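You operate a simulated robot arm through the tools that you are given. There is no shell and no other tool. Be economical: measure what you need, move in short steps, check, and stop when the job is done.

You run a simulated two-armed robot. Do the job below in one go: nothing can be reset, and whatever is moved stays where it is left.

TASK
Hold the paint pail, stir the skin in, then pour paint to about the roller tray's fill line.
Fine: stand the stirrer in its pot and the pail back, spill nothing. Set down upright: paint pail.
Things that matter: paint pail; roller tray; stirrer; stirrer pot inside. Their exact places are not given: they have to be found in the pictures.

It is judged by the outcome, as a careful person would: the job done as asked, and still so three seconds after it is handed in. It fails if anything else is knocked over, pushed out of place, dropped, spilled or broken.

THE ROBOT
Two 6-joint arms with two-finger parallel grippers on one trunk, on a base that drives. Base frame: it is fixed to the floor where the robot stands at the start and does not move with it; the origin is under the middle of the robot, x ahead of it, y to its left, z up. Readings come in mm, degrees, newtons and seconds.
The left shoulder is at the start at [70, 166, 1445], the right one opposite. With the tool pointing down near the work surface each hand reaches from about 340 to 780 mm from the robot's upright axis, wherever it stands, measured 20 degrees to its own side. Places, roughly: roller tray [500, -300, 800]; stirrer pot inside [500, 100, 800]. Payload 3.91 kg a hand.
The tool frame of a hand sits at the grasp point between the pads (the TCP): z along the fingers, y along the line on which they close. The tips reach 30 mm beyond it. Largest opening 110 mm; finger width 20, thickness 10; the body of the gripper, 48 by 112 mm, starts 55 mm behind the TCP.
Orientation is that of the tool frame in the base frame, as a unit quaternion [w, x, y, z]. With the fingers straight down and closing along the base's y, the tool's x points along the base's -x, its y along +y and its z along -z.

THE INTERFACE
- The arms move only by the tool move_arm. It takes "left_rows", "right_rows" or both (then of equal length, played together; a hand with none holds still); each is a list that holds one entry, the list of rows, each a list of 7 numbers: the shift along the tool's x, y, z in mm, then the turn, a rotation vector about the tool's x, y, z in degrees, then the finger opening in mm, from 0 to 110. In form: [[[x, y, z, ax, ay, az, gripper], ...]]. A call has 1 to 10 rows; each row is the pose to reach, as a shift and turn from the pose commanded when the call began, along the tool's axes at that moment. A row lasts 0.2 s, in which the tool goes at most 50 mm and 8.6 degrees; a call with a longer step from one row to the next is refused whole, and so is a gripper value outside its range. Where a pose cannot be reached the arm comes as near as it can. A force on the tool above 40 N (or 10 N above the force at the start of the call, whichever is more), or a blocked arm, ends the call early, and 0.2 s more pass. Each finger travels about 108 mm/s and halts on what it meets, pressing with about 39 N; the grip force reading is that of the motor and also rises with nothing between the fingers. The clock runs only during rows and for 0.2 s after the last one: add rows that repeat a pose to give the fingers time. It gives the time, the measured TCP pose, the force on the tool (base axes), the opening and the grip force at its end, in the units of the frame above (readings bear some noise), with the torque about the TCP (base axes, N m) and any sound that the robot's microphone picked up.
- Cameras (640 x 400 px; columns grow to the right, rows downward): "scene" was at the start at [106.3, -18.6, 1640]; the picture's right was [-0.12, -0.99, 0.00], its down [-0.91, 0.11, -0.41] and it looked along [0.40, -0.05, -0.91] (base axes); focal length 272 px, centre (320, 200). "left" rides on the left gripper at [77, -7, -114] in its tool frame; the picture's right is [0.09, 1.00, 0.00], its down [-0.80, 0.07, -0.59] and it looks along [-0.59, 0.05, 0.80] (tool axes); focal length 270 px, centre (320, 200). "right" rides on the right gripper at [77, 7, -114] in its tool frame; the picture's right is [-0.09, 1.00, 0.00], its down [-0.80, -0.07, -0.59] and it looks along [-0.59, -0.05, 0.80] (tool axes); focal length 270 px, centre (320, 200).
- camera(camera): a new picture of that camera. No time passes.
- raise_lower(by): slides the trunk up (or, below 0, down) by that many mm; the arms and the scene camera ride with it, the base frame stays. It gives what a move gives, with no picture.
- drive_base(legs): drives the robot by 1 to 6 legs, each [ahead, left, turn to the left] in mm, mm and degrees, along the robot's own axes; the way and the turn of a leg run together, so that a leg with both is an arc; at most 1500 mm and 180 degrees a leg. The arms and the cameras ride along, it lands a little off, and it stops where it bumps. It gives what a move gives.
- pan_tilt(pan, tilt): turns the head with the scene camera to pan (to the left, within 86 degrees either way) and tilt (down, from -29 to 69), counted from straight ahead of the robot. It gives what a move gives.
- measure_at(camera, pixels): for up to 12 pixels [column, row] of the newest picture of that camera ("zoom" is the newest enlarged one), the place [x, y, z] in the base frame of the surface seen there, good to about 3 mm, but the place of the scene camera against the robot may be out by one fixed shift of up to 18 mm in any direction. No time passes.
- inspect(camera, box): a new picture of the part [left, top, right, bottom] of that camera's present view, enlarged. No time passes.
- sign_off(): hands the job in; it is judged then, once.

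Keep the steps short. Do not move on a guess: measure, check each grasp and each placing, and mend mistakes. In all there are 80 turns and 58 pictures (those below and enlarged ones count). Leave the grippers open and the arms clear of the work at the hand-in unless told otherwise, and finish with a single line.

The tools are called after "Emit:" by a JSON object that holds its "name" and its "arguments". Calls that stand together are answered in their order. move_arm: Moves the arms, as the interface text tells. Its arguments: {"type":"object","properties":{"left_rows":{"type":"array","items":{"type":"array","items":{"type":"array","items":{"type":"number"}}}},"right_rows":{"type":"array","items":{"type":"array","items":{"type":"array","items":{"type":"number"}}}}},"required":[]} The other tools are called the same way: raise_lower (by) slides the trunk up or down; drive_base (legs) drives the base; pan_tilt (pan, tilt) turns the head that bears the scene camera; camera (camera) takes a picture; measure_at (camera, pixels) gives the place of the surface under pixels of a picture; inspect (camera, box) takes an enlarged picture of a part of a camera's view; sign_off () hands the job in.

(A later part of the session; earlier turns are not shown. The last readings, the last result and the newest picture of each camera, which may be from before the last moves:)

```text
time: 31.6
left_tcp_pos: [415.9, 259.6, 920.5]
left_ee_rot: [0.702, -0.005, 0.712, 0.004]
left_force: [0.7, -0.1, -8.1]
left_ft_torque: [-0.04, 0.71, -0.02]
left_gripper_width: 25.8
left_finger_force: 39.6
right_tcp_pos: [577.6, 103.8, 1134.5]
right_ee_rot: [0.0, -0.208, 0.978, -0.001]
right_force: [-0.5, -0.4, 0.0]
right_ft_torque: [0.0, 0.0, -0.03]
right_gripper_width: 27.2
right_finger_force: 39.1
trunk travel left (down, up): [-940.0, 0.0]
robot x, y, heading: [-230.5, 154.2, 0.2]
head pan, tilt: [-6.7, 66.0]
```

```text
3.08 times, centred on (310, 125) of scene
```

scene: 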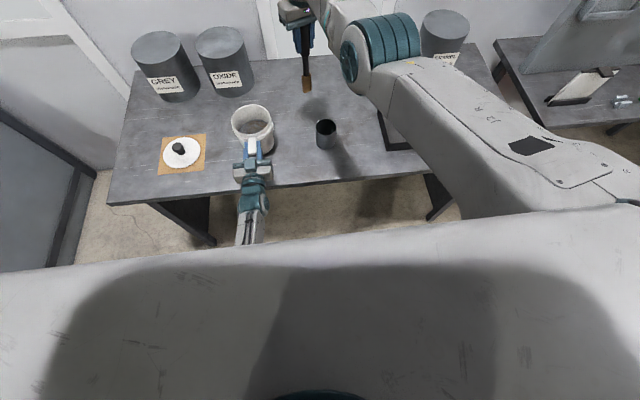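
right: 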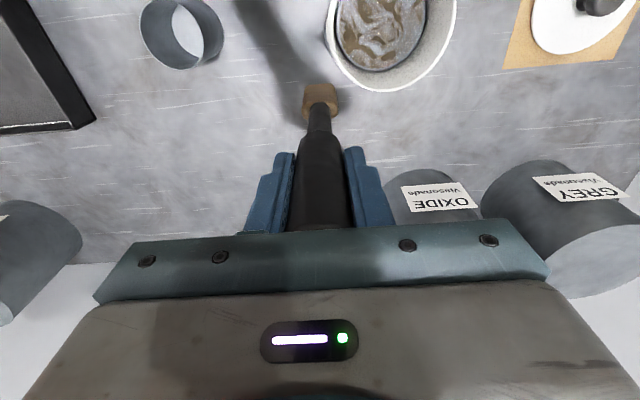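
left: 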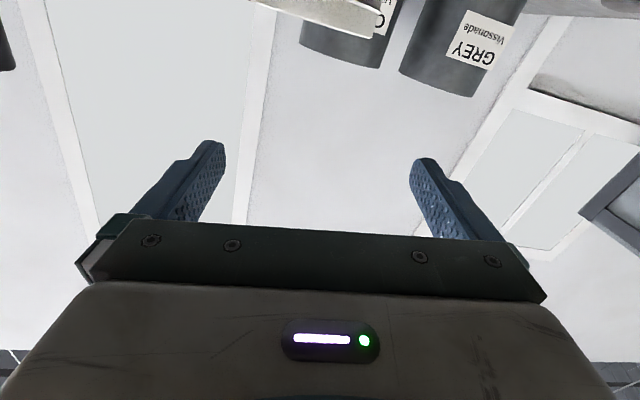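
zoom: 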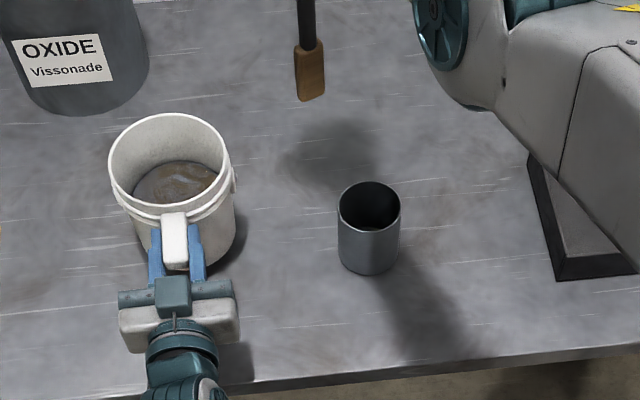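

Level again at 8.1 N, nothing lost. I'll yaw the pail 40° clockwise with the TCP going to about (443, 248), which puts the pail centre near (520, 184).

Emit:
{"name": "move_arm", "arguments": {"left_rows": [[[0, 0, 3, 5, 0, 0, 0], [0, -1, 6, 10, 0, 0, 0], [0, -3, 9, 15, 0, 0, 0], [0, -4, 13, 20, 0, 0, 0], [0, -6, 17, 25, 0, 0, 0], [0, -8, 21, 30, 0, 0, 0], [0, -10, 24, 35, 0, 0, 0], [0, -12, 27, 40, 0, 0, 0], [0, -12, 27, 40, 0, 0, 0]]]}}

Emit:
{"name": "camera", "arguments": {"camera": "scene"}}

```text
time: 33.6
left_tcp_pos: [441.9, 248.2, 922.1]
left_ee_rot: [0.661, 0.236, 0.67, -0.24]
left_force: [-0.3, -0.6, -7.6]
left_ft_torque: [0.47, 0.56, 0.0]
left_gripper_width: 25.8
left_finger_force: 39.2
right_tcp_pos: [577.3, 102.1, 1135.9]
right_ee_rot: [0.001, -0.208, 0.978, -0.001]
right_force: [-0.5, 0.6, -0.7]
right_ft_torque: [0.0, -0.02, 0.01]
right_gripper_width: 26.9
right_finger_force: 39.0
trunk travel left (down, up): [-940.0, 0.0]
robot x, y, heading: [-229.5, 150.0, -0.0]
head pan, tilt: [-6.7, 66.0]
```

```text
25 pictures are left
```

scene: 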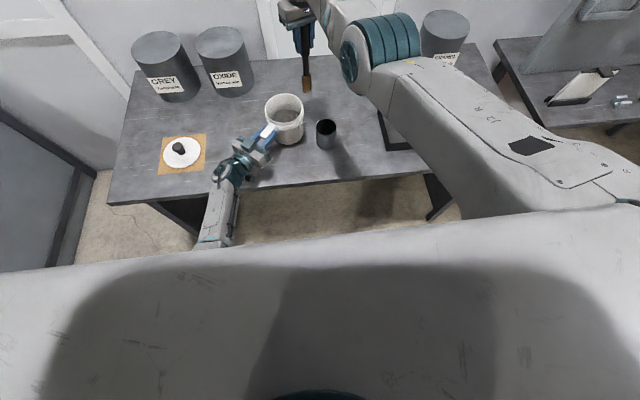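

The pail is at about (520, 184) with no strain. I'll lower it onto the table and measure its rim.

Emit:
{"name": "move_arm", "arguments": {"left_rows": [[[6, 0, 0, 0, 0, 0, 0], [11, 0, 0, 0, 0, 0, 0], [14, 0, 0, 0, 0, 0, 0], [16, 0, 0, 0, 0, 0, 0], [16, 0, 0, 0, 0, 0, 0]]]}}

Emit:
{"name": "inspect", "arguments": {"camera": "scene", "box": [220, 60, 360, 190]}}

Emit:
{"name": "measure_at", "arguments": {"camera": "zoom", "pixels": [[290, 105], [205, 155], [375, 160], [290, 214], [290, 165]]}}

```text
time: 34.8
left_tcp_pos: [441.8, 249.0, 904.6]
left_ee_rot: [0.662, 0.236, 0.67, -0.239]
left_force: [0.0, -0.2, -8.8]
left_ft_torque: [0.43, 0.55, 0.02]
left_gripper_width: 26.1
left_finger_force: 39.6
right_tcp_pos: [577.6, 103.7, 1135.5]
right_ee_rot: [0.0, -0.208, 0.978, 0.0]
right_force: [-0.3, 0.1, -1.3]
right_ft_torque: [0.02, 0.04, 0.02]
right_gripper_width: 27.0
right_finger_force: 38.8
trunk travel left (down, up): [-940.0, 0.0]
robot x, y, heading: [-225.9, 150.2, 0.0]
head pan, tilt: [-6.7, 66.0]
```

```text
3.08 times, centred on (290, 125) of scene
```

zoom: 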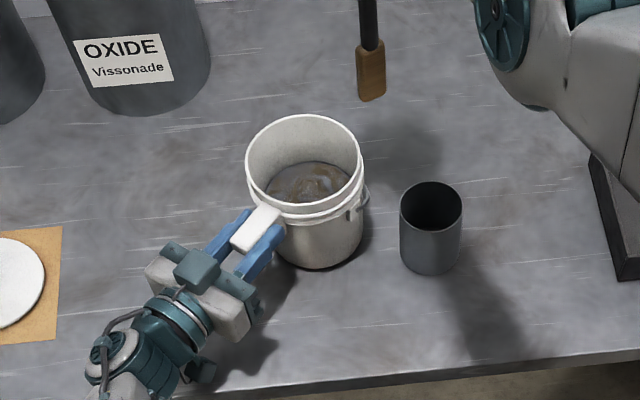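

```text
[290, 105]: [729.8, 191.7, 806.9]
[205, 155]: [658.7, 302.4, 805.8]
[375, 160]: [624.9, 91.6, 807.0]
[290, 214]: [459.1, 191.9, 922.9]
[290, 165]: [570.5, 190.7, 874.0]
```

Emit:
{"name": "measure_at", "arguments": {"camera": "zoom", "pixels": [[305, 116], [247, 165], [361, 172], [310, 180], [300, 205], [371, 96], [371, 85]]}}

Emit:
{"name": "move_arm", "arguments": {"left_rows": [[[1, 0, 0, 0, 0, 0, 0], [2, 0, 0, 0, 0, 0, 0], [2.5, 0, 0, 0, 0, 0, 0], [2.5, 0, 0, 0, 0, 0, 0]]]}}

```text
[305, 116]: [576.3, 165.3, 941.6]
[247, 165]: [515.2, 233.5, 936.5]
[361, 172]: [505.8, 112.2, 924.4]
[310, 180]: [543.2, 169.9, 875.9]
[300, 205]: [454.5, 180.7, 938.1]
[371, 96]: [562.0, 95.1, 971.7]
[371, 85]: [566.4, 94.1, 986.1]
```

```text
time: 35.8
left_tcp_pos: [441.5, 249.3, 901.3]
left_ee_rot: [0.662, 0.236, 0.67, -0.239]
left_force: [0.6, 0.5, -7.8]
left_ft_torque: [0.42, 0.51, 0.01]
left_gripper_width: 26.2
left_finger_force: 38.4
right_tcp_pos: [577.1, 103.6, 1134.8]
right_ee_rot: [0.0, -0.208, 0.978, -0.001]
right_force: [0.0, -0.1, -0.7]
right_ft_torque: [-0.01, 0.01, -0.01]
right_gripper_width: 27.2
right_finger_force: 39.2
trunk travel left (down, up): [-940.0, 0.0]
robot x, y, heading: [-229.9, 146.9, -0.1]
head pan, tilt: [-6.7, 66.0]
```

The pail is still hanging, so I'll lower a few millimetres more to rest it.

Emit:
{"name": "move_arm", "arguments": {"left_rows": [[[1, 0, 0, 0, 0, 0, 0], [2, 0, 0, 0, 0, 0, 0], [3, 0, 0, 0, 0, 0, 0], [4, 0, 0, 0, 0, 0, 0], [4, 0, 0, 0, 0, 0, 0]]]}}

```text
time: 37.0
left_tcp_pos: [442.0, 247.7, 902.2]
left_ee_rot: [0.664, 0.237, 0.668, -0.238]
left_force: [1.7, 3.9, 15.4]
left_ft_torque: [2.76, 2.64, -0.55]
left_gripper_width: 25.8
left_finger_force: 38.9
right_tcp_pos: [575.1, 103.9, 1137.2]
right_ee_rot: [0.003, -0.209, 0.978, -0.001]
right_force: [-0.1, 0.3, -0.8]
right_ft_torque: [-0.01, -0.01, 0.01]
right_gripper_width: 27.2
right_finger_force: 39.5
trunk travel left (down, up): [-940.0, 0.0]
robot x, y, heading: [-228.3, 151.9, 0.0]
head pan, tilt: [-6.7, 66.0]
```

It's resting now, pressing 15 N. I'll ease up 2 mm and bring the stirrer over the pail centre (519, 186).

Emit:
{"name": "move_arm", "arguments": {"left_rows": [[[-1, 0, 0, 0, 0, 0, 0], [-2, 0, 0, 0, 0, 0, 0], [-2, 0, 0, 0, 0, 0, 0], [-2, 0, 0, 0, 0, 0, 0], [-2, 0, 0, 0, 0, 0, 0]]], "right_rows": [[[5, 25, 0, 0, 0, 0, 0], [10, 50, 0, 0, 0, 0, 0], [15, 75, 0, 0, 0, 0, 0], [19.6, 98.5, 0, 0, 0, 0, 0], [19.6, 98.5, 0, 0, 0, 0, 0]]]}}

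Emit:
{"name": "camera", "arguments": {"camera": "right"}}

Emit:
{"name": "inspect", "arguments": {"camera": "scene", "box": [220, 60, 360, 190]}}

```text
time: 38.2
left_tcp_pos: [441.1, 248.3, 901.7]
left_ee_rot: [0.662, 0.237, 0.669, -0.239]
left_force: [9.3, 5.3, 13.2]
left_ft_torque: [2.73, 1.77, -1.24]
left_gripper_width: 26.0
left_finger_force: 39.1
right_tcp_pos: [519.5, 185.5, 1137.1]
right_ee_rot: [0.001, -0.208, 0.978, -0.001]
right_force: [-0.3, 0.3, -0.3]
right_ft_torque: [0.04, -0.03, -0.01]
right_gripper_width: 27.1
right_finger_force: 38.4
trunk travel left (down, up): [-940.0, 0.0]
robot x, y, heading: [-225.7, 150.1, -0.1]
head pan, tilt: [-6.7, 66.0]
```

```text
23 pictures are left
```

right: 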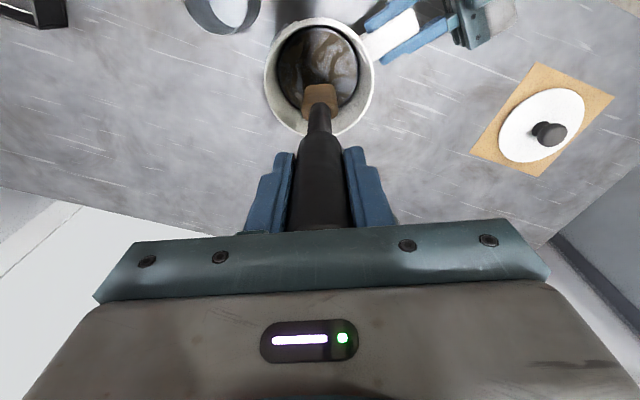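

```text
3.08 times, centred on (290, 125) of scene
```

zoom: 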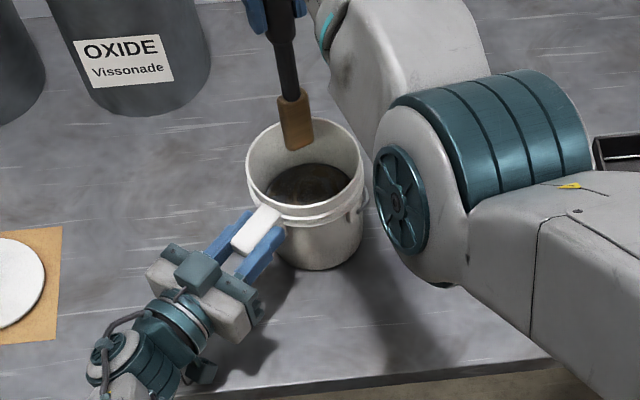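

The paddle is over the pail. I'll ease the left hand up 2 mm more and lower the stirrer to TCP z≈1006, which puts the paddle end at about 828.

Emit:
{"name": "move_arm", "arguments": {"left_rows": [[[-1, 0, 0, 0, 0, 0, 0], [-2, 0, 0, 0, 0, 0, 0], [-2, 0, 0, 0, 0, 0, 0], [-2, 0, 0, 0, 0, 0, 0], [-2, 0, 0, 0, 0, 0, 0], [-2, 0, 0, 0, 0, 0, 0], [-2, 0, 0, 0, 0, 0, 0], [-2, 0, 0, 0, 0, 0, 0]]], "right_rows": [[[0, 0, 22, 0, 0, 0, 0], [0, 0, 44, 0, 0, 0, 0], [0, 0, 66, 0, 0, 0, 0], [0, 0, 86, 0, 0, 0, 0], [0, 0, 104, 0, 0, 0, 0], [0, 0, 120, 0, 0, 0, 0], [0, 0, 131, 0, 0, 0, 0], [0, 0, 131, 0, 0, 0, 0]]]}}

Emit:
{"name": "inspect", "arguments": {"camera": "right", "box": [200, 0, 440, 150]}}

```text
time: 40.0
left_tcp_pos: [440.8, 248.1, 901.4]
left_ee_rot: [0.662, 0.236, 0.67, -0.239]
left_force: [-1.1, 0.3, -6.3]
left_ft_torque: [0.33, 0.46, -0.08]
left_gripper_width: 25.8
left_finger_force: 39.1
right_tcp_pos: [517.3, 183.3, 1004.8]
right_ee_rot: [0.001, -0.208, 0.978, -0.001]
right_force: [-0.2, -0.1, -0.6]
right_ft_torque: [0.01, -0.04, -0.01]
right_gripper_width: 27.1
right_finger_force: 38.4
trunk travel left (down, up): [-940.0, 0.0]
robot x, y, heading: [-228.8, 150.2, 0.1]
head pan, tilt: [-6.7, 66.0]
```

```text
2.67 times, centred on (320, 75) of right
```

zoom: 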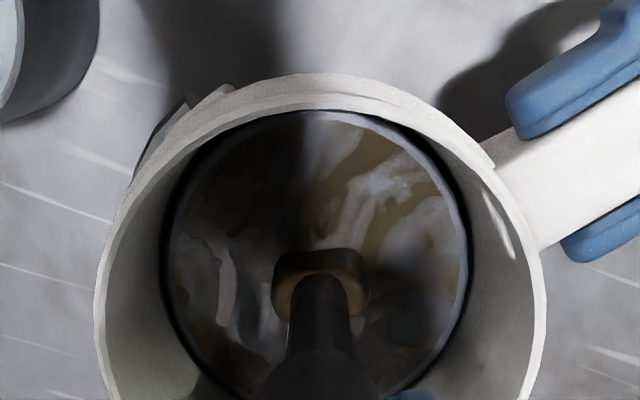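

The paddle is in the paint and the left hand carries the pail steadily. I'll stir two slow circles of 24 mm radius, starting and ending at the centre, and then look.

Emit:
{"name": "move_arm", "arguments": {"right_rows": [[[24, 0, 5, 0, 0, 0, 0], [17, 17, 5, 0, 0, 0, 0], [0, 24, 5, 0, 0, 0, 0], [-17, 17, 5, 0, 0, 0, 0], [-24, 0, 5, 0, 0, 0, 0], [-17, -17, 5, 0, 0, 0, 0], [0, -24, 5, 0, 0, 0, 0], [17, -17, 5, 0, 0, 0, 0], [24, 0, 5, 0, 0, 0, 0], [0, 0, 0, 0, 0, 0, 0]]]}}

Emit:
{"name": "move_arm", "arguments": {"right_rows": [[[24, 0, 5, 0, 0, 0, 0], [17, 17, 5, 0, 0, 0, 0], [0, 24, 5, 0, 0, 0, 0], [-17, 17, 5, 0, 0, 0, 0], [-24, 0, 5, 0, 0, 0, 0], [-17, -17, 5, 0, 0, 0, 0], [0, -24, 5, 0, 0, 0, 0], [17, -17, 5, 0, 0, 0, 0], [24, 0, 5, 0, 0, 0, 0], [0, 0, 0, 0, 0, 0, 0]]]}}

Emit:
{"name": "inspect", "arguments": {"camera": "right", "box": [200, 0, 440, 150]}}

```text
time: 42.2
left_tcp_pos: [443.8, 248.7, 901.9]
left_ee_rot: [0.662, 0.237, 0.67, -0.24]
left_force: [0.9, -0.6, -7.1]
left_ft_torque: [0.45, 0.51, 0.01]
left_gripper_width: 25.9
left_finger_force: 38.7
right_tcp_pos: [518.6, 183.7, 1002.0]
right_ee_rot: [-0.001, -0.208, 0.978, 0.001]
right_force: [0.0, -0.5, -1.8]
right_ft_torque: [0.02, -0.02, 0.01]
right_gripper_width: 27.2
right_finger_force: 38.9
right hand out of reach, approached as far as the arm can: row 3, 4, 5, 6, 7
trunk travel left (down, up): [-940.0, 0.0]
robot x, y, heading: [-229.0, 145.9, -0.1]
head pan, tilt: [-6.7, 66.0]
```

```text
time: 44.4
left_tcp_pos: [442.3, 248.2, 903.2]
left_ee_rot: [0.661, 0.236, 0.67, -0.24]
left_force: [0.1, 0.6, -8.5]
left_ft_torque: [0.44, 0.55, 0.01]
left_gripper_width: 25.9
left_finger_force: 39.3
right_tcp_pos: [518.3, 184.2, 1004.1]
right_ee_rot: [0.0, -0.207, 0.978, 0.0]
right_force: [0.0, 0.5, -0.3]
right_ft_torque: [-0.01, -0.03, -0.03]
right_gripper_width: 27.0
right_finger_force: 39.1
right hand out of reach, approached as far as the arm can: row 3, 4, 5, 6, 7, 8, 9
trunk travel left (down, up): [-940.0, 0.0]
robot x, y, heading: [-228.6, 150.5, 0.2]
head pan, tilt: [-6.7, 66.0]
```

```text
2.67 times, centred on (320, 75) of right
```

zoom: 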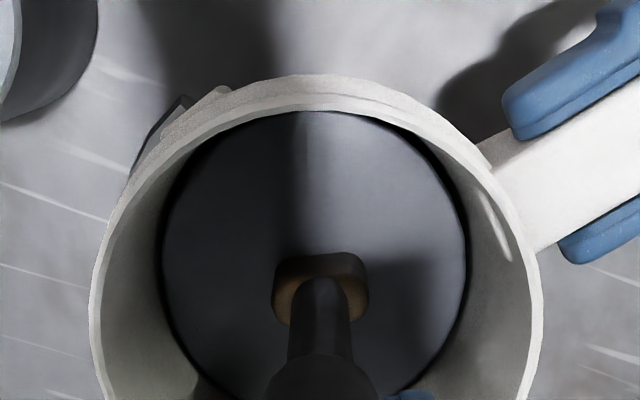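

The skin is gone and the paint is a uniform grey. I'll lift the stirrer and let it drip over the pail for a moment.

Emit:
{"name": "move_arm", "arguments": {"right_rows": [[[0, 0, -20, 0, 0, 0, 0], [0, 0, -45, 0, 0, 0, 0], [0, 0, -70, 0, 0, 0, 0], [0, 0, -95, 0, 0, 0, 0], [0, 0, -115, 0, 0, 0, 0], [0, 0, -130, 0, 0, 0, 0], [0, 0, -130, 0, 0, 0, 0], [0, 0, -130, 0, 0, 0, 0], [0, 0, -130, 0, 0, 0, 0], [0, 0, -130, 0, 0, 0, 0]]]}}

Emit:
{"name": "move_arm", "arguments": {"right_rows": [[[0, 0, 0, 0, 0, 0, 0], [0, 0, 0, 0, 0, 0, 0], [0, 0, 0, 0, 0, 0, 0], [0, 0, 0, 0, 0, 0, 0], [0, 0, 0, 0, 0, 0, 0], [0, 0, 0, 0, 0, 0, 0], [0, 0, 0, 0, 0, 0, 0], [0, 0, 0, 0, 0, 0, 0], [0, 0, 0, 0, 0, 0, 0], [0, 0, 0, 0, 0, 0, 0]]]}}

Emit:
{"name": "camera", "arguments": {"camera": "right"}}

```text
time: 46.6
left_tcp_pos: [441.6, 248.0, 902.7]
left_ee_rot: [0.662, 0.237, 0.669, -0.24]
left_force: [-0.3, -0.1, -9.3]
left_ft_torque: [0.4, 0.54, -0.02]
left_gripper_width: 25.5
left_finger_force: 38.6
right_tcp_pos: [546.2, 196.4, 1129.2]
right_ee_rot: [-0.001, -0.207, 0.978, -0.001]
right_force: [0.4, -0.6, -0.8]
right_ft_torque: [0.0, 0.01, -0.01]
right_gripper_width: 27.2
right_finger_force: 38.9
right hand out of reach, approached as far as the arm can: row 1, 2, 3, 4, 5, 6, 7, 8, 9, 10
trunk travel left (down, up): [-940.0, 0.0]
robot x, y, heading: [-229.0, 148.6, -0.1]
head pan, tilt: [-6.7, 66.0]
```

```text
time: 48.8
left_tcp_pos: [442.2, 248.4, 901.6]
left_ee_rot: [0.662, 0.237, 0.669, -0.24]
left_force: [0.5, 0.1, -8.8]
left_ft_torque: [0.42, 0.54, -0.01]
left_gripper_width: 25.7
left_finger_force: 39.2
right_tcp_pos: [547.0, 195.8, 1130.0]
right_ee_rot: [0.0, -0.208, 0.978, -0.001]
right_force: [-0.3, 1.1, 0.3]
right_ft_torque: [-0.01, -0.02, 0.0]
right_gripper_width: 27.1
right_finger_force: 38.6
trunk travel left (down, up): [-940.0, 0.0]
robot x, y, heading: [-229.3, 148.3, -0.1]
head pan, tilt: [-6.7, 66.0]
```

```text
19 pictures are left
```

right: 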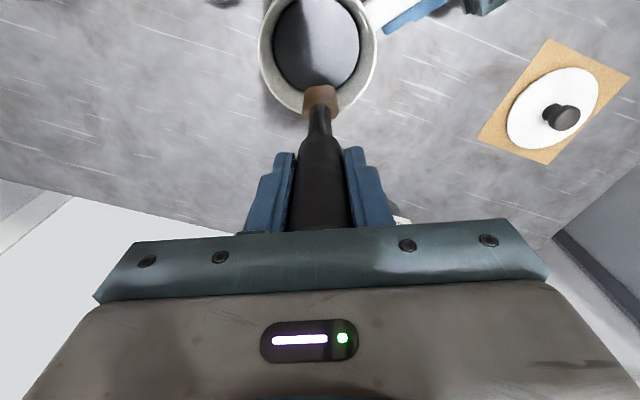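

The stirrer has drained. I'll carry it back over the pot at (480, 50), TCP z≈1100, unwinding the yaw on the way.

Emit:
{"name": "move_arm", "arguments": {"right_rows": [[[11, -21, 0, 0, 0, 0, 0], [23, -42, 0, 0, 0, 0, 0], [34, -63, 0, 0, 0, 0, 0], [45, -85, 0, 0, 0, 4, 0], [64, -90, 7, 0, 0, 10, 0], [84, -96, 15, 0, 0, 16, 0], [104, -101, 23, 0, 0, 20, 0], [120.6, -106, 30, 0, 0, 24, 0], [120.6, -106, 30, 0, 0, 24, 0], [120.6, -106, 30, 0, 0, 24, 0]]]}}

Emit:
{"name": "camera", "arguments": {"camera": "right"}}

```text
time: 51.0
left_tcp_pos: [442.4, 247.8, 903.3]
left_ee_rot: [0.662, 0.237, 0.669, -0.24]
left_force: [1.1, -1.0, -8.1]
left_ft_torque: [0.45, 0.52, -0.01]
left_gripper_width: 25.7
left_finger_force: 39.0
right_tcp_pos: [573.7, 71.6, 1075.4]
right_ee_rot: [0.001, 0.0, 1.0, -0.001]
right_force: [-0.2, -0.2, -0.6]
right_ft_torque: [0.02, 0.03, 0.01]
right_gripper_width: 27.0
right_finger_force: 39.3
right hand out of reach, approached as far as the arm can: row 1, 2, 3, 4, 5, 6, 7, 8, 9, 10
trunk travel left (down, up): [-940.0, 0.0]
robot x, y, heading: [-230.1, 147.8, -0.2]
head pan, tilt: [-6.7, 66.0]
```

```text
18 pictures are left
```

right: 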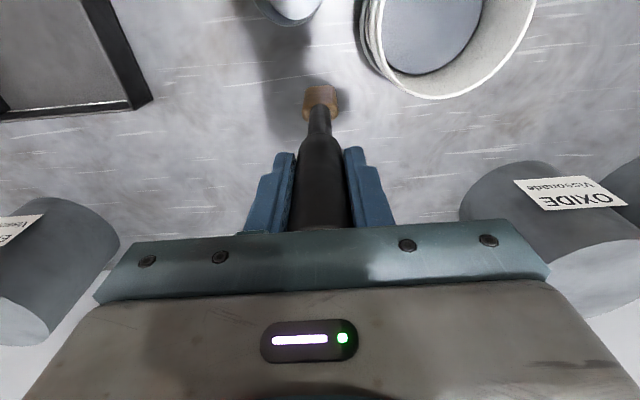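

It reached only (574, 72, 1075) but is clear of everything, with the paddle end at about 897 and the pot rim at about 884. I'll continue to the pot with a small rise.

Emit:
{"name": "move_arm", "arguments": {"right_rows": [[[0, 0, -8, 0, 0, 0, 0], [20, -5, -10, 0, 0, 0, 0], [40, -10, -12, 0, 0, 0, 0], [60, -15, -12, 0, 0, 0, 0], [80, -20, -12, 0, 0, 0, 0], [94, -22, -12, 0, 0, 0, 0], [94, -22, -12, 0, 0, 0, 0], [94, -22, -12, 0, 0, 0, 0]]]}}

Emit:
{"name": "camera", "arguments": {"camera": "right"}}

```text
time: 52.8
left_tcp_pos: [442.5, 248.7, 902.7]
left_ee_rot: [0.662, 0.236, 0.67, -0.239]
left_force: [-0.2, -0.4, -8.1]
left_ft_torque: [0.46, 0.54, -0.03]
left_gripper_width: 25.8
left_finger_force: 39.0
right_tcp_pos: [571.5, 71.2, 1063.2]
right_ee_rot: [0.0, 0.0, 1.0, 0.0]
right_force: [0.4, -0.7, -0.4]
right_ft_torque: [-0.02, -0.02, 0.0]
right_gripper_width: 27.2
right_finger_force: 38.8
right hand out of reach, approached as far as the arm can: row 2, 3, 4, 5, 6, 7, 8
trunk travel left (down, up): [-940.0, 0.0]
robot x, y, heading: [-230.8, 150.6, -0.3]
head pan, tilt: [-6.7, 66.0]
```

```text
17 pictures are left
```

right: 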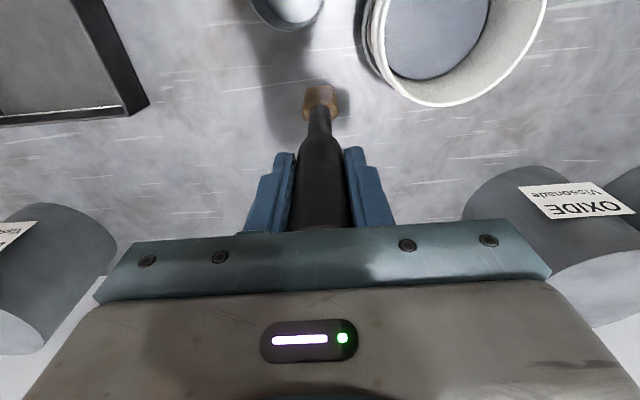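

The arm seems to have flipped to another posture while stirring near full stretch. I'll look at its elbow in the scene.

Emit:
{"name": "camera", "arguments": {"camera": "scene"}}

```text
16 pictures are left
```

scene: 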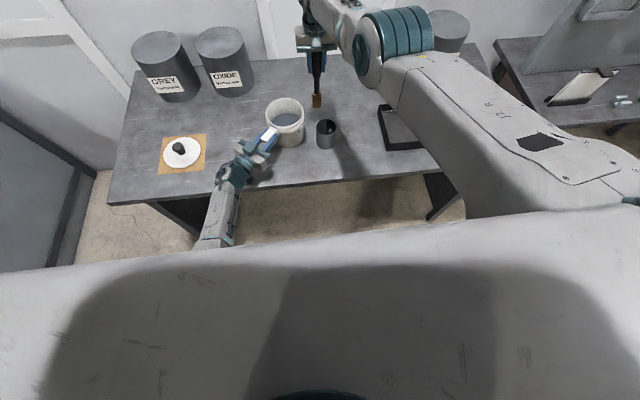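

It looks like the elbow flipped past straight during the stir. I'll stretch the right arm fully out and bring it back, so the elbow can fold the right way again; the air around it is free.

Emit:
{"name": "move_arm", "arguments": {"right_rows": [[[-20, 0, -15, 0, 0, 0, 0], [-45, 0, -30, 0, 0, 0, 0], [-75, 0, -45, 0, 0, 0, 0], [-105, 0, -60, 0, 0, 0, 0], [-105, 0, -60, 0, 0, 0, 0], [-75, 0, -55, 0, 0, 0, 0], [-45, 0, -50, 0, 0, 0, 0], [-15, 0, -45, 0, 0, 0, 0], [20, 0, -45, 0, 0, 0, 0], [20, 0, -45, 0, 0, 0, 0]]]}}

```text
time: 55.0
left_tcp_pos: [442.3, 246.8, 902.5]
left_ee_rot: [0.662, 0.236, 0.669, -0.239]
left_force: [0.4, 0.2, -8.3]
left_ft_torque: [0.43, 0.57, -0.02]
left_gripper_width: 25.8
left_finger_force: 39.0
right_tcp_pos: [551.7, 71.1, 1107.8]
right_ee_rot: [0.0, 0.0, 1.0, -0.001]
right_force: [0.1, -0.6, -0.3]
right_ft_torque: [0.01, 0.0, -0.03]
right_gripper_width: 27.4
right_finger_force: 38.5
right hand out of reach, approached as far as the arm can: row 1, 2, 3, 4, 5, 6, 7, 8
trunk travel left (down, up): [-940.0, 0.0]
robot x, y, heading: [-227.5, 150.6, -0.2]
head pan, tilt: [-6.7, 66.0]
```

It worked: the arm is at (552, 71, 1108) exactly as commanded. On to above the pot at (480, 50).

Emit:
{"name": "move_arm", "arguments": {"right_rows": [[[20, -6, 3, 0, 0, 0, 0], [40, -12, 6, 0, 0, 0, 0], [60, -18, 9, 0, 0, 0, 0], [72, -21, 13, 0, 0, 0, 0], [72, -21, 13, 0, 0, 0, 0]]]}}

Emit:
{"name": "camera", "arguments": {"camera": "right"}}

```text
time: 56.2
left_tcp_pos: [441.7, 249.2, 902.8]
left_ee_rot: [0.662, 0.236, 0.67, -0.239]
left_force: [0.2, -1.0, -8.0]
left_ft_torque: [0.43, 0.54, 0.02]
left_gripper_width: 26.1
left_finger_force: 38.9
right_tcp_pos: [481.0, 50.9, 1095.0]
right_ee_rot: [0.001, 0.0, 1.0, -0.001]
right_force: [0.6, -0.2, -1.4]
right_ft_torque: [-0.01, -0.02, -0.01]
right_gripper_width: 27.1
right_finger_force: 39.1
trunk travel left (down, up): [-940.0, 0.0]
robot x, y, heading: [-226.4, 148.6, 0.0]
head pan, tilt: [-6.7, 66.0]
```

```text
15 pictures are left
```

right: 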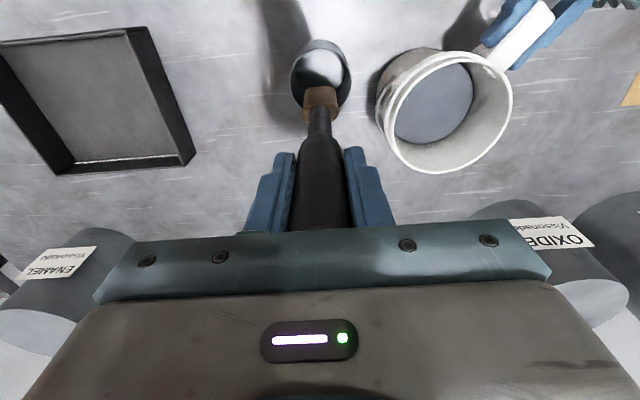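

The paddle is over the pot mouth. I'll lower it to the original grasp height, z≈985.

Emit:
{"name": "move_arm", "arguments": {"right_rows": [[[0.5, -0.5, 25, 0, 0, 0, 0], [0.5, -0.5, 50, 0, 0, 0, 0], [0.5, -0.5, 72, 0, 0, 0, 0], [0.5, -0.5, 90, 0, 0, 0, 0], [0.5, -0.5, 102, 0, 0, 0, 0], [0.5, -0.5, 109, 0, 0, 0, 0], [0.5, -0.5, 109, 0, 0, 0, 0]]]}}

Emit:
{"name": "inspect", "arguments": {"camera": "right", "box": [200, 0, 440, 150]}}

```text
time: 57.8
left_tcp_pos: [442.5, 248.8, 902.5]
left_ee_rot: [0.662, 0.237, 0.669, -0.24]
left_force: [-0.7, 0.2, -8.1]
left_ft_torque: [0.47, 0.54, 0.01]
left_gripper_width: 26.0
left_finger_force: 39.1
right_tcp_pos: [480.3, 48.7, 986.2]
right_ee_rot: [0.001, -0.001, 1.0, -0.001]
right_force: [-0.1, -0.3, 5.8]
right_ft_torque: [-0.03, 0.01, -0.02]
right_gripper_width: 27.2
right_finger_force: 38.6
trunk travel left (down, up): [-940.0, 0.0]
robot x, y, heading: [-228.7, 150.5, 0.1]
head pan, tilt: [-6.7, 66.0]
```

```text
2.67 times, centred on (320, 75) of right
```

zoom: 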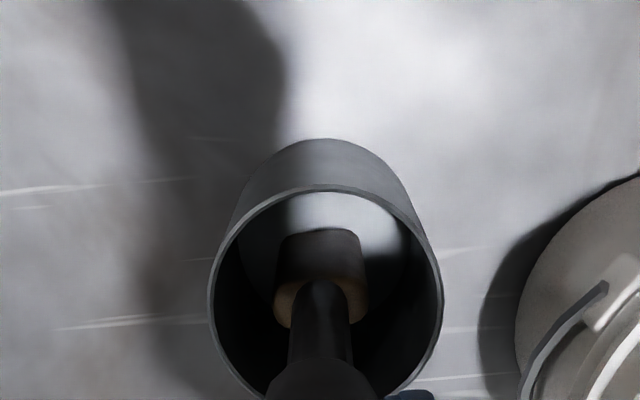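

It's seated on the pot floor, with 5.8 N of contact. I'll open the fingers gently and rise straight up.

Emit:
{"name": "move_arm", "arguments": {"right_rows": [[[0, 0, -1, 0, 0, 0, 35], [0, 0, -1, 0, 0, 0, 50], [0, 0, -1, 0, 0, 0, 70], [0, 0, -1, 0, 0, 0, 70], [0, 0, -25, 0, 0, 0, 70], [0, 0, -50, 0, 0, 0, 70], [0, 0, -75, 0, 0, 0, 70], [0, 0, -95, 0, 0, 0, 70], [0, 0, -105, 0, 0, 0, 70]]]}}

Emit:
{"name": "camera", "arguments": {"camera": "right"}}

```text
time: 59.8
left_tcp_pos: [441.9, 249.1, 901.6]
left_ee_rot: [0.662, 0.236, 0.67, -0.24]
left_force: [-0.2, -0.4, -8.4]
left_ft_torque: [0.48, 0.56, 0.01]
left_gripper_width: 25.9
left_finger_force: 39.1
right_tcp_pos: [480.3, 48.8, 1089.3]
right_ee_rot: [0.001, 0.001, 1.0, -0.001]
right_force: [-0.7, 0.3, 0.1]
right_ft_torque: [0.01, -0.01, 0.01]
right_gripper_width: 69.8
right_finger_force: 0.1
trunk travel left (down, up): [-940.0, 0.0]
robot x, y, heading: [-228.2, 148.9, 0.1]
head pan, tilt: [-6.7, 66.0]
```

```text
13 pictures are left
```

right: 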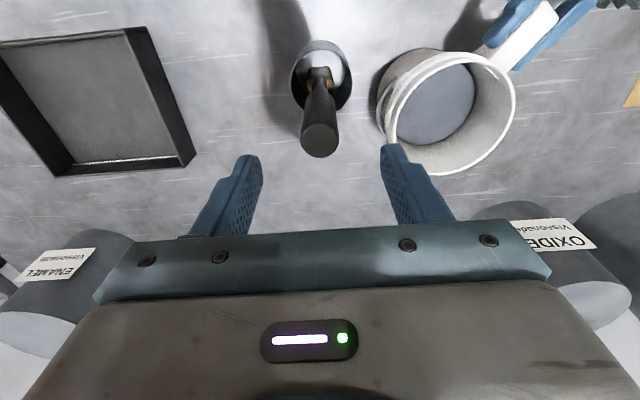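

The stirrer stands in its pot. Next I lift the pail and turn it back to yaw 0 over its own place, on the way to testing how high it will go.

Emit:
{"name": "move_arm", "arguments": {"left_rows": [[[-10, 0, 0, 0, 0, 0, 0], [-20, 0, -3, -5, 0, 0, 0], [-25, 2, -8, -10, 0, 0, 0], [-30, 4, -14, -15, 0, 0, 0], [-32, 6, -20, -20, 0, 0, 0], [-32, 6, -28, -25, 0, 0, 0], [-32, 4, -38, -30, 0, 0, 0], [-32, 2, -48, -35, 0, 0, 0], [-32, 0, -60, -40, 0, 0, 0], [-32, 0, -67, -40, 0, 0, 0]]]}}

```text
time: 62.0
left_tcp_pos: [390.6, 291.0, 935.5]
left_ee_rot: [0.703, -0.005, 0.711, 0.004]
left_force: [-0.4, -1.2, -8.1]
left_ft_torque: [-0.02, 0.69, 0.05]
left_gripper_width: 26.2
left_finger_force: 39.4
right_tcp_pos: [480.2, 51.0, 1089.4]
right_ee_rot: [0.001, 0.0, 1.0, -0.001]
right_force: [-0.5, -0.6, 0.0]
right_ft_torque: [-0.01, 0.01, -0.01]
right_gripper_width: 69.9
right_finger_force: 0.1
trunk travel left (down, up): [-940.0, 0.0]
robot x, y, heading: [-229.8, 149.8, 0.0]
head pan, tilt: [-6.7, 66.0]
```

Now the height test: lifting the left hand a further 45 mm.

Emit:
{"name": "move_arm", "arguments": {"left_rows": [[[-9, 0, 0, 0, 0, 0, 0], [-18, 0, 0, 0, 0, 0, 0], [-27, 0, 0, 0, 0, 0, 0], [-36, 0, 0, 0, 0, 0, 0], [-45, 0, 0, 0, 0, 0, 0], [-45, 0, 0, 0, 0, 0, 0]]]}}

```text
time: 63.4
left_tcp_pos: [390.7, 291.0, 980.6]
left_ee_rot: [0.702, -0.005, 0.712, 0.004]
left_force: [0.0, -0.3, -7.6]
left_ft_torque: [-0.02, 0.65, 0.01]
left_gripper_width: 26.0
left_finger_force: 38.9
right_tcp_pos: [480.3, 49.3, 1090.0]
right_ee_rot: [0.0, 0.001, 1.0, -0.001]
right_force: [-0.3, -0.2, 0.5]
right_ft_torque: [0.02, 0.01, -0.04]
right_gripper_width: 70.0
right_finger_force: 0.1
trunk travel left (down, up): [-940.0, 0.0]
robot x, y, heading: [-228.2, 147.3, -0.0]
head pan, tilt: [-6.7, 66.0]
```

980 mm was reached, so the pail bottom is at about 877, above the tray rim. I'll drive back 145, right 506 and forward 150; that carries the pail in front of the pot and over the tray.

Emit:
{"name": "drive_base", "arguments": {"legs": [[-145, 0, 0], [0, -253, 0], [0, -253, 0], [150, 0, 0]]}}

Emit:
{"name": "camera", "arguments": {"camera": "scene"}}

```text
time: 68.6
left_tcp_pos: [393.0, -210.9, 981.7]
left_ee_rot: [0.704, -0.005, 0.71, 0.005]
left_force: [-0.8, -0.5, -8.7]
left_ft_torque: [-0.05, 0.73, -0.01]
left_gripper_width: 25.8
left_finger_force: 39.2
right_tcp_pos: [481.4, -452.3, 1091.4]
right_ee_rot: [0.002, -0.001, 1.0, 0.0]
right_force: [-0.4, -0.8, -0.1]
right_ft_torque: [0.0, -0.03, 0.02]
right_gripper_width: 69.8
right_finger_force: 0.1
trunk travel left (down, up): [-940.0, 0.0]
robot x, y, heading: [-222.2, -356.0, 0.3]
head pan, tilt: [-6.7, 66.0]
```

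```text
12 pictures are left
```

scene: 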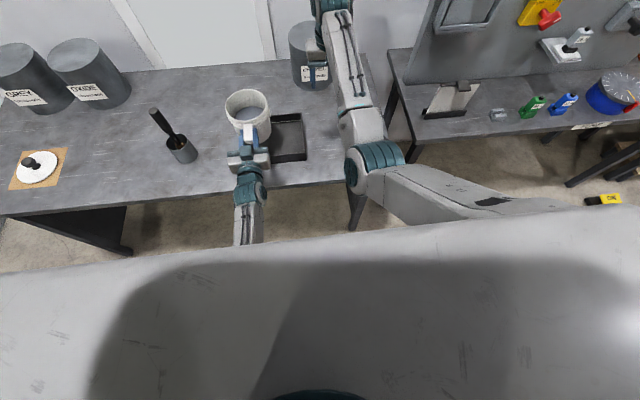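

The pail is over the tray and held steady. I'll begin rolling to 40°, before any flow is expected, and check.

Emit:
{"name": "move_arm", "arguments": {"left_rows": [[[0, 0, 0, 0, 0, 5, 0], [0, 0, 0, 0, 0, 10, 0], [0, 0, 0, 0, 0, 15, 0], [0, 0, 0, 0, 0, 20, 0], [0, 0, 0, 0, 0, 25, 0], [0, 0, 0, 0, 0, 30, 0], [0, 0, 0, 0, 0, 35, 0], [0, 0, 0, 0, 0, 40, 0], [0, 0, 0, 0, 0, 40, 0]]]}}

Emit:
{"name": "camera", "arguments": {"camera": "right"}}

```text
time: 70.6
left_tcp_pos: [395.0, -210.0, 978.9]
left_ee_rot: [0.659, 0.239, 0.67, 0.245]
left_force: [0.3, 0.5, -7.5]
left_ft_torque: [-0.21, 0.72, 0.0]
left_gripper_width: 25.8
left_finger_force: 39.4
right_tcp_pos: [485.3, -452.3, 1089.6]
right_ee_rot: [0.0, -0.001, 1.0, -0.001]
right_force: [0.6, 0.0, -0.5]
right_ft_torque: [0.03, -0.01, 0.0]
right_gripper_width: 69.9
right_finger_force: 0.0
trunk travel left (down, up): [-940.0, 0.0]
robot x, y, heading: [-227.9, -356.3, 0.3]
head pan, tilt: [-6.7, 66.0]
```

```text
11 pictures are left
```

right: 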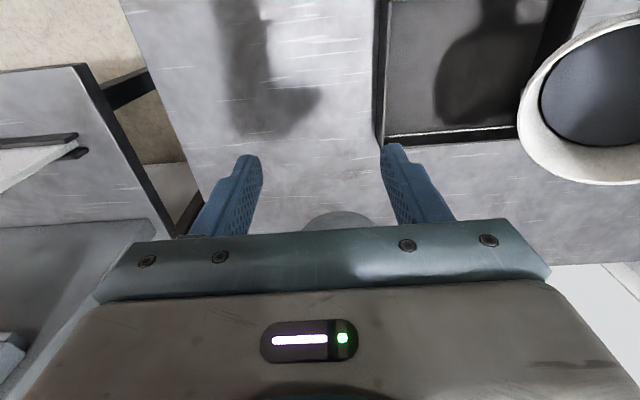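

No flow yet at 7.5–8 N. I'll tilt on slowly to 58° and hold.

Emit:
{"name": "move_arm", "arguments": {"left_rows": [[[0, 0, 0, 0, 0, 4, 0], [0, 0, 0, 0, 0, 8, 0], [0, 0, 0, 0, 0, 11, 0], [0, 0, 0, 0, 0, 14, 0], [0, 0, 0, 0, 0, 16, 0], [0, 0, 0, 0, 0, 18, 0], [0, 0, 0, 0, 0, 18, 0], [0, 0, 0, 0, 0, 18, 0], [0, 0, 0, 0, 0, 18, 0], [0, 0, 0, 0, 0, 18, 0]]]}}

Emit:
{"name": "camera", "arguments": {"camera": "right"}}

```text
time: 72.8
left_tcp_pos: [394.4, -211.7, 979.7]
left_ee_rot: [0.613, 0.34, 0.624, 0.345]
left_force: [-0.4, -0.3, -8.2]
left_ft_torque: [-0.28, 0.71, 0.0]
left_gripper_width: 25.8
left_finger_force: 38.9
right_tcp_pos: [484.3, -452.9, 1089.7]
right_ee_rot: [0.0, -0.001, 1.0, -0.001]
right_force: [0.6, 0.1, -0.6]
right_ft_torque: [0.01, 0.0, 0.0]
right_gripper_width: 70.2
right_finger_force: 0.1
trunk travel left (down, up): [-940.0, 0.0]
robot x, y, heading: [-226.1, -350.2, -0.0]
head pan, tilt: [-6.7, 66.0]
```

```text
10 pictures are left
```

right: 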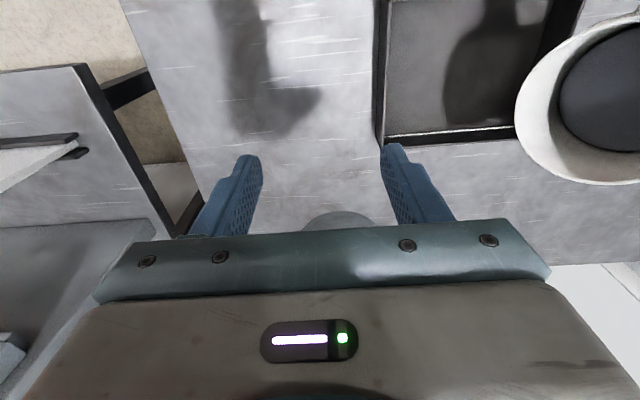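

No flow at 58°. On to 66°, with a pause.

Emit:
{"name": "move_arm", "arguments": {"left_rows": [[[0, 0, 0, 0, 0, 2, 0], [0, 0, 0, 0, 0, 4, 0], [0, 0, 0, 0, 0, 6, 0], [0, 0, 0, 0, 0, 8, 0], [0, 0, 0, 0, 0, 8, 0], [0, 0, 0, 0, 0, 8, 0], [0, 0, 0, 0, 0, 8, 0], [0, 0, 0, 0, 0, 8, 0]]]}}

```text
time: 74.6
left_tcp_pos: [394.3, -211.4, 980.1]
left_ee_rot: [0.587, 0.384, 0.6, 0.386]
left_force: [0.6, -1.5, -8.2]
left_ft_torque: [-0.3, 0.71, -0.02]
left_gripper_width: 25.8
left_finger_force: 39.0
right_tcp_pos: [483.1, -451.8, 1089.3]
right_ee_rot: [0.0, -0.001, 1.0, -0.001]
right_force: [-0.3, -0.5, 0.2]
right_ft_torque: [0.04, 0.01, 0.04]
right_gripper_width: 69.9
right_finger_force: 0.1
trunk travel left (down, up): [-940.0, 0.0]
robot x, y, heading: [-224.0, -352.5, 0.2]
head pan, tilt: [-6.7, 66.0]
```

Emit:
{"name": "move_arm", "arguments": {"left_rows": [[[0, 0, 0, 0, 0, 2, 0], [0, 0, 0, 0, 0, 4, 0], [0, 0, 0, 0, 0, 6, 0], [0, 0, 0, 0, 0, 6, 0], [0, 0, 0, 0, 0, 6, 0], [0, 0, 0, 0, 0, 6, 0], [0, 0, 0, 0, 0, 6, 0]]]}}

Emit:
{"name": "camera", "arguments": {"camera": "right"}}

```text
time: 76.2
left_tcp_pos: [394.2, -210.4, 980.5]
left_ee_rot: [0.566, 0.414, 0.578, 0.417]
left_force: [0.1, 0.8, -7.1]
left_ft_torque: [-0.3, 0.61, -0.03]
left_gripper_width: 25.6
left_finger_force: 38.8
right_tcp_pos: [483.9, -452.4, 1090.6]
right_ee_rot: [0.0, -0.001, 1.0, -0.001]
right_force: [-0.2, 0.4, 1.1]
right_ft_torque: [-0.06, 0.0, 0.02]
right_gripper_width: 70.1
right_finger_force: 0.0
trunk travel left (down, up): [-940.0, 0.0]
robot x, y, heading: [-226.7, -354.5, -0.1]
head pan, tilt: [-6.7, 66.0]
```

```text
9 pictures are left
```

right: 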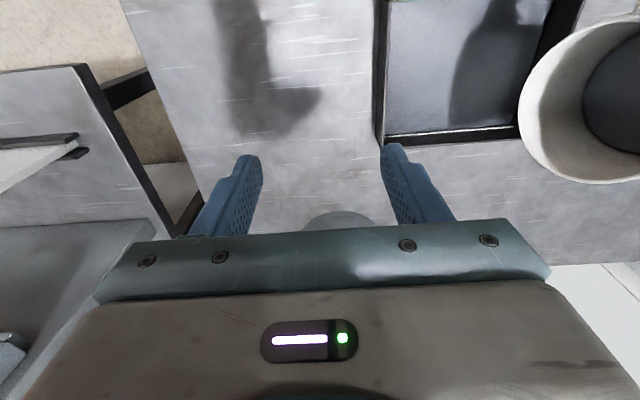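

Paint has started to flow into the tray. I'll measure its surface against the line.

Emit:
{"name": "measure_at", "arguments": {"camera": "right", "pixels": [[420, 60], [420, 90], [430, 110], [410, 40], [440, 80], [420, 135], [470, 131], [500, 129], [410, 80], [430, 50]]}}

Emit:
{"name": "move_arm", "arguments": {"left_rows": [[[0, 0, 0, 0, 0, 0, 0], [0, 0, 0, 0, 0, 0, 0], [0, 0, 0, 0, 0, 0, 0], [0, 0, 0, 0, 0, 0, 0], [0, 0, 0, 0, 0, 0, 0]]]}}

```text
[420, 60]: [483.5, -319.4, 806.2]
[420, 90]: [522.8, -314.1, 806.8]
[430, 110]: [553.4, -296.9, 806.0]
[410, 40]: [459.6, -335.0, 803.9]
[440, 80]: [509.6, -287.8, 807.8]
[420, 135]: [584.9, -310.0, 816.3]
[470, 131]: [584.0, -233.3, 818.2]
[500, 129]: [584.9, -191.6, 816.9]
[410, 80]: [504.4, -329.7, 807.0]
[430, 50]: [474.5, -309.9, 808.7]
```

```text
time: 77.4
left_tcp_pos: [395.0, -209.5, 980.8]
left_ee_rot: [0.566, 0.414, 0.578, 0.417]
left_force: [0.6, 0.0, -7.0]
left_ft_torque: [-0.31, 0.61, -0.02]
left_gripper_width: 25.8
left_finger_force: 38.7
right_tcp_pos: [483.4, -452.1, 1089.3]
right_ee_rot: [0.002, -0.001, 1.0, -0.001]
right_force: [0.0, -0.7, -0.1]
right_ft_torque: [0.02, 0.02, -0.01]
right_gripper_width: 70.0
right_finger_force: 0.0
trunk travel left (down, up): [-940.0, 0.0]
robot x, y, heading: [-226.3, -358.2, -0.1]
head pan, tilt: [-6.7, 66.0]
```

The surface is at about 807, the floor at 804 and the line at about 817, and the flow pauses when the tilt does. About four times as much is needed in all, so I go on to 77°.

Emit:
{"name": "move_arm", "arguments": {"left_rows": [[[0, 0, 0, 0, 0, 1.5, 0], [0, 0, 0, 0, 0, 3, 0], [0, 0, 0, 0, 0, 4.5, 0], [0, 0, 0, 0, 0, 4.5, 0], [0, 0, 0, 0, 0, 4.5, 0], [0, 0, 0, 0, 0, 4.5, 0], [0, 0, 0, 0, 0, 4.5, 0]]]}}

```text
time: 79.0
left_tcp_pos: [395.1, -210.8, 980.6]
left_ee_rot: [0.549, 0.436, 0.562, 0.439]
left_force: [0.2, 0.3, -6.7]
left_ft_torque: [-0.24, 0.54, -0.01]
left_gripper_width: 25.9
left_finger_force: 39.1
right_tcp_pos: [484.0, -453.7, 1090.2]
right_ee_rot: [0.0, 0.0, 1.0, -0.001]
right_force: [0.4, -0.4, 0.3]
right_ft_torque: [0.0, 0.0, -0.01]
right_gripper_width: 69.9
right_finger_force: 0.0
trunk travel left (down, up): [-940.0, 0.0]
robot x, y, heading: [-221.8, -355.7, 0.2]
head pan, tilt: [-6.7, 66.0]
```

Emit:
{"name": "move_arm", "arguments": {"left_rows": [[[0, 0, 0, 0, 0, 1.5, 0], [0, 0, 0, 0, 0, 3, 0], [0, 0, 0, 0, 0, 4.5, 0], [0, 0, 0, 0, 0, 6, 0], [0, 0, 0, 0, 0, 6, 0], [0, 0, 0, 0, 0, 6, 0], [0, 0, 0, 0, 0, 6, 0], [0, 0, 0, 0, 0, 6, 0]]]}}

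Emit:
{"name": "camera", "arguments": {"camera": "right"}}

Emit:
{"name": "measure_at", "arguments": {"camera": "right", "pixels": [[420, 60], [420, 90], [430, 110], [410, 60], [440, 80], [410, 80], [430, 50], [450, 60], [440, 100], [410, 100], [460, 131], [500, 100]]}}

```text
time: 80.8
left_tcp_pos: [394.6, -211.2, 979.6]
left_ee_rot: [0.525, 0.465, 0.538, 0.467]
left_force: [-0.5, -0.3, -5.0]
left_ft_torque: [-0.2, 0.41, 0.0]
left_gripper_width: 25.7
left_finger_force: 38.6
right_tcp_pos: [484.2, -451.4, 1090.9]
right_ee_rot: [0.0, 0.001, 1.0, -0.001]
right_force: [-0.9, 0.2, 1.1]
right_ft_torque: [-0.02, 0.02, -0.04]
right_gripper_width: 69.9
right_finger_force: 0.2
trunk travel left (down, up): [-940.0, 0.0]
robot x, y, heading: [-227.9, -354.3, 0.0]
head pan, tilt: [-6.7, 66.0]
```

```text
8 pictures are left
```

right: 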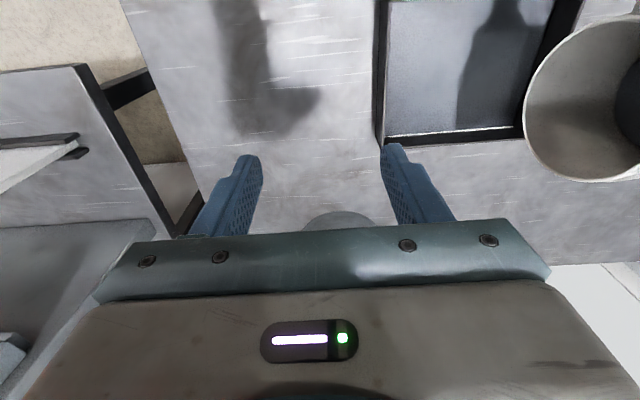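

```text
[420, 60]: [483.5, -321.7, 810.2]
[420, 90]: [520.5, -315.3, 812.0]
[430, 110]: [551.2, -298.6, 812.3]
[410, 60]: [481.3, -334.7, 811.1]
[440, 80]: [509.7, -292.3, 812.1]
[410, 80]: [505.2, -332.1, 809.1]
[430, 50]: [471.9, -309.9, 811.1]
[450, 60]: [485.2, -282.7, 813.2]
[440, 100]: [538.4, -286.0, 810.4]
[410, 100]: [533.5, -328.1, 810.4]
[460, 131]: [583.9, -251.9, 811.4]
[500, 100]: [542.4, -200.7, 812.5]
```

Emit:
{"name": "inspect", "arguments": {"camera": "right", "box": [370, 60, 550, 172]}}

Emit:
{"name": "measure_at", "arguments": {"camera": "zoom", "pixels": [[100, 263], [160, 260], [240, 256], [320, 252], [400, 247], [480, 243], [160, 200], [240, 200], [160, 150], [240, 150]]}}

```text
3.56 times, centred on (460, 116) of right
```

zoom: 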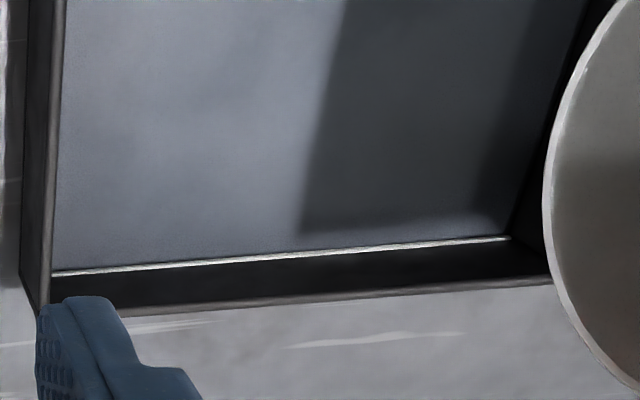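

```text
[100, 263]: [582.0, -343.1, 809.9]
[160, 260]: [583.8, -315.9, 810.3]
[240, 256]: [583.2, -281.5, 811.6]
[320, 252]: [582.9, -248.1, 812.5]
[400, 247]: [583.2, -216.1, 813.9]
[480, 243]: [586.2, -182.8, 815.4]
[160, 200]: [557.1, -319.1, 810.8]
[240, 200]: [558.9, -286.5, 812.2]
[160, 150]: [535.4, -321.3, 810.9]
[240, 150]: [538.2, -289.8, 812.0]
```

Emit:
{"name": "measure_at", "arguments": {"camera": "zoom", "pixels": [[100, 268], [160, 264], [240, 258], [400, 246], [100, 271], [160, 267], [240, 261], [400, 249], [160, 275], [240, 270], [240, 240], [160, 245]]}}

```text
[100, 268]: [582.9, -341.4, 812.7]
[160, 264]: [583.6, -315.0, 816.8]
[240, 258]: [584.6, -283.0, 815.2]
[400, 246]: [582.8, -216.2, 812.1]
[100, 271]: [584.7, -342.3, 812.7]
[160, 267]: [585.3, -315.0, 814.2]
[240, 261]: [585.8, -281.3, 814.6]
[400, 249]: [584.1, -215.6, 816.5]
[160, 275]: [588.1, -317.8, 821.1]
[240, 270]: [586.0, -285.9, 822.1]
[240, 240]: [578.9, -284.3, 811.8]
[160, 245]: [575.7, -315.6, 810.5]
```

The line's centre is at about 815 and the paint at about 811.5. Roughly 3 mm more is needed, so a little more tilt.

Emit:
{"name": "move_arm", "arguments": {"left_rows": [[[0, 0, 0, 0, 0, 1, 0], [0, 0, 0, 0, 0, 2, 0], [0, 0, 0, 0, 0, 3, 0], [0, 0, 0, 0, 0, 4, 0], [0, 0, 0, 0, 0, 4, 0], [0, 0, 0, 0, 0, 4, 0], [0, 0, 0, 0, 0, 4, 0], [0, 0, 0, 0, 0, 4, 0]]]}}

Emit:
{"name": "inspect", "arguments": {"camera": "right", "box": [370, 60, 550, 172]}}

Emit:
{"name": "measure_at", "arguments": {"camera": "zoom", "pixels": [[100, 220], [160, 220], [240, 220], [100, 180], [160, 180], [240, 180], [100, 120], [160, 120], [240, 120], [100, 80], [160, 80], [240, 80]]}}

```text
time: 82.6
left_tcp_pos: [393.8, -211.1, 979.8]
left_ee_rot: [0.509, 0.484, 0.522, 0.484]
left_force: [-0.4, -0.2, -4.1]
left_ft_torque: [-0.17, 0.4, -0.01]
left_gripper_width: 25.7
left_finger_force: 38.7
right_tcp_pos: [482.9, -452.9, 1090.7]
right_ee_rot: [0.001, -0.001, 1.0, -0.001]
right_force: [1.2, 0.1, 0.2]
right_ft_torque: [-0.01, -0.01, 0.0]
right_gripper_width: 70.1
right_finger_force: 0.1
trunk travel left (down, up): [-940.0, 0.0]
robot x, y, heading: [-225.4, -353.8, 0.3]
head pan, tilt: [-6.7, 66.0]
```

```text
3.56 times, centred on (460, 116) of right
```

zoom: 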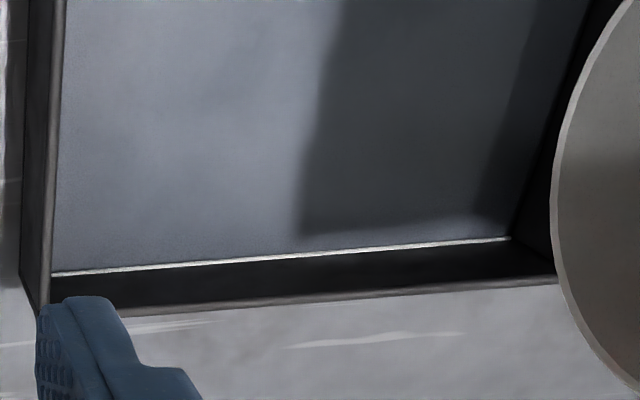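

```text
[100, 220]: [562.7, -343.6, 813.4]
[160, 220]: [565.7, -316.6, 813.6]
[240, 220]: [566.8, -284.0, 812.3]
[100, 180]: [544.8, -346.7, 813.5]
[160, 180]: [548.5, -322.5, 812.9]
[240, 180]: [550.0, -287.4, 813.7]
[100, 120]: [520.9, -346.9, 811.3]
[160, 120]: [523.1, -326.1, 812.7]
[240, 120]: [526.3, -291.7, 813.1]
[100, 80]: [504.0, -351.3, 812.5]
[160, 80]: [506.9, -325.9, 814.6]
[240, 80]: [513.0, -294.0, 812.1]
```

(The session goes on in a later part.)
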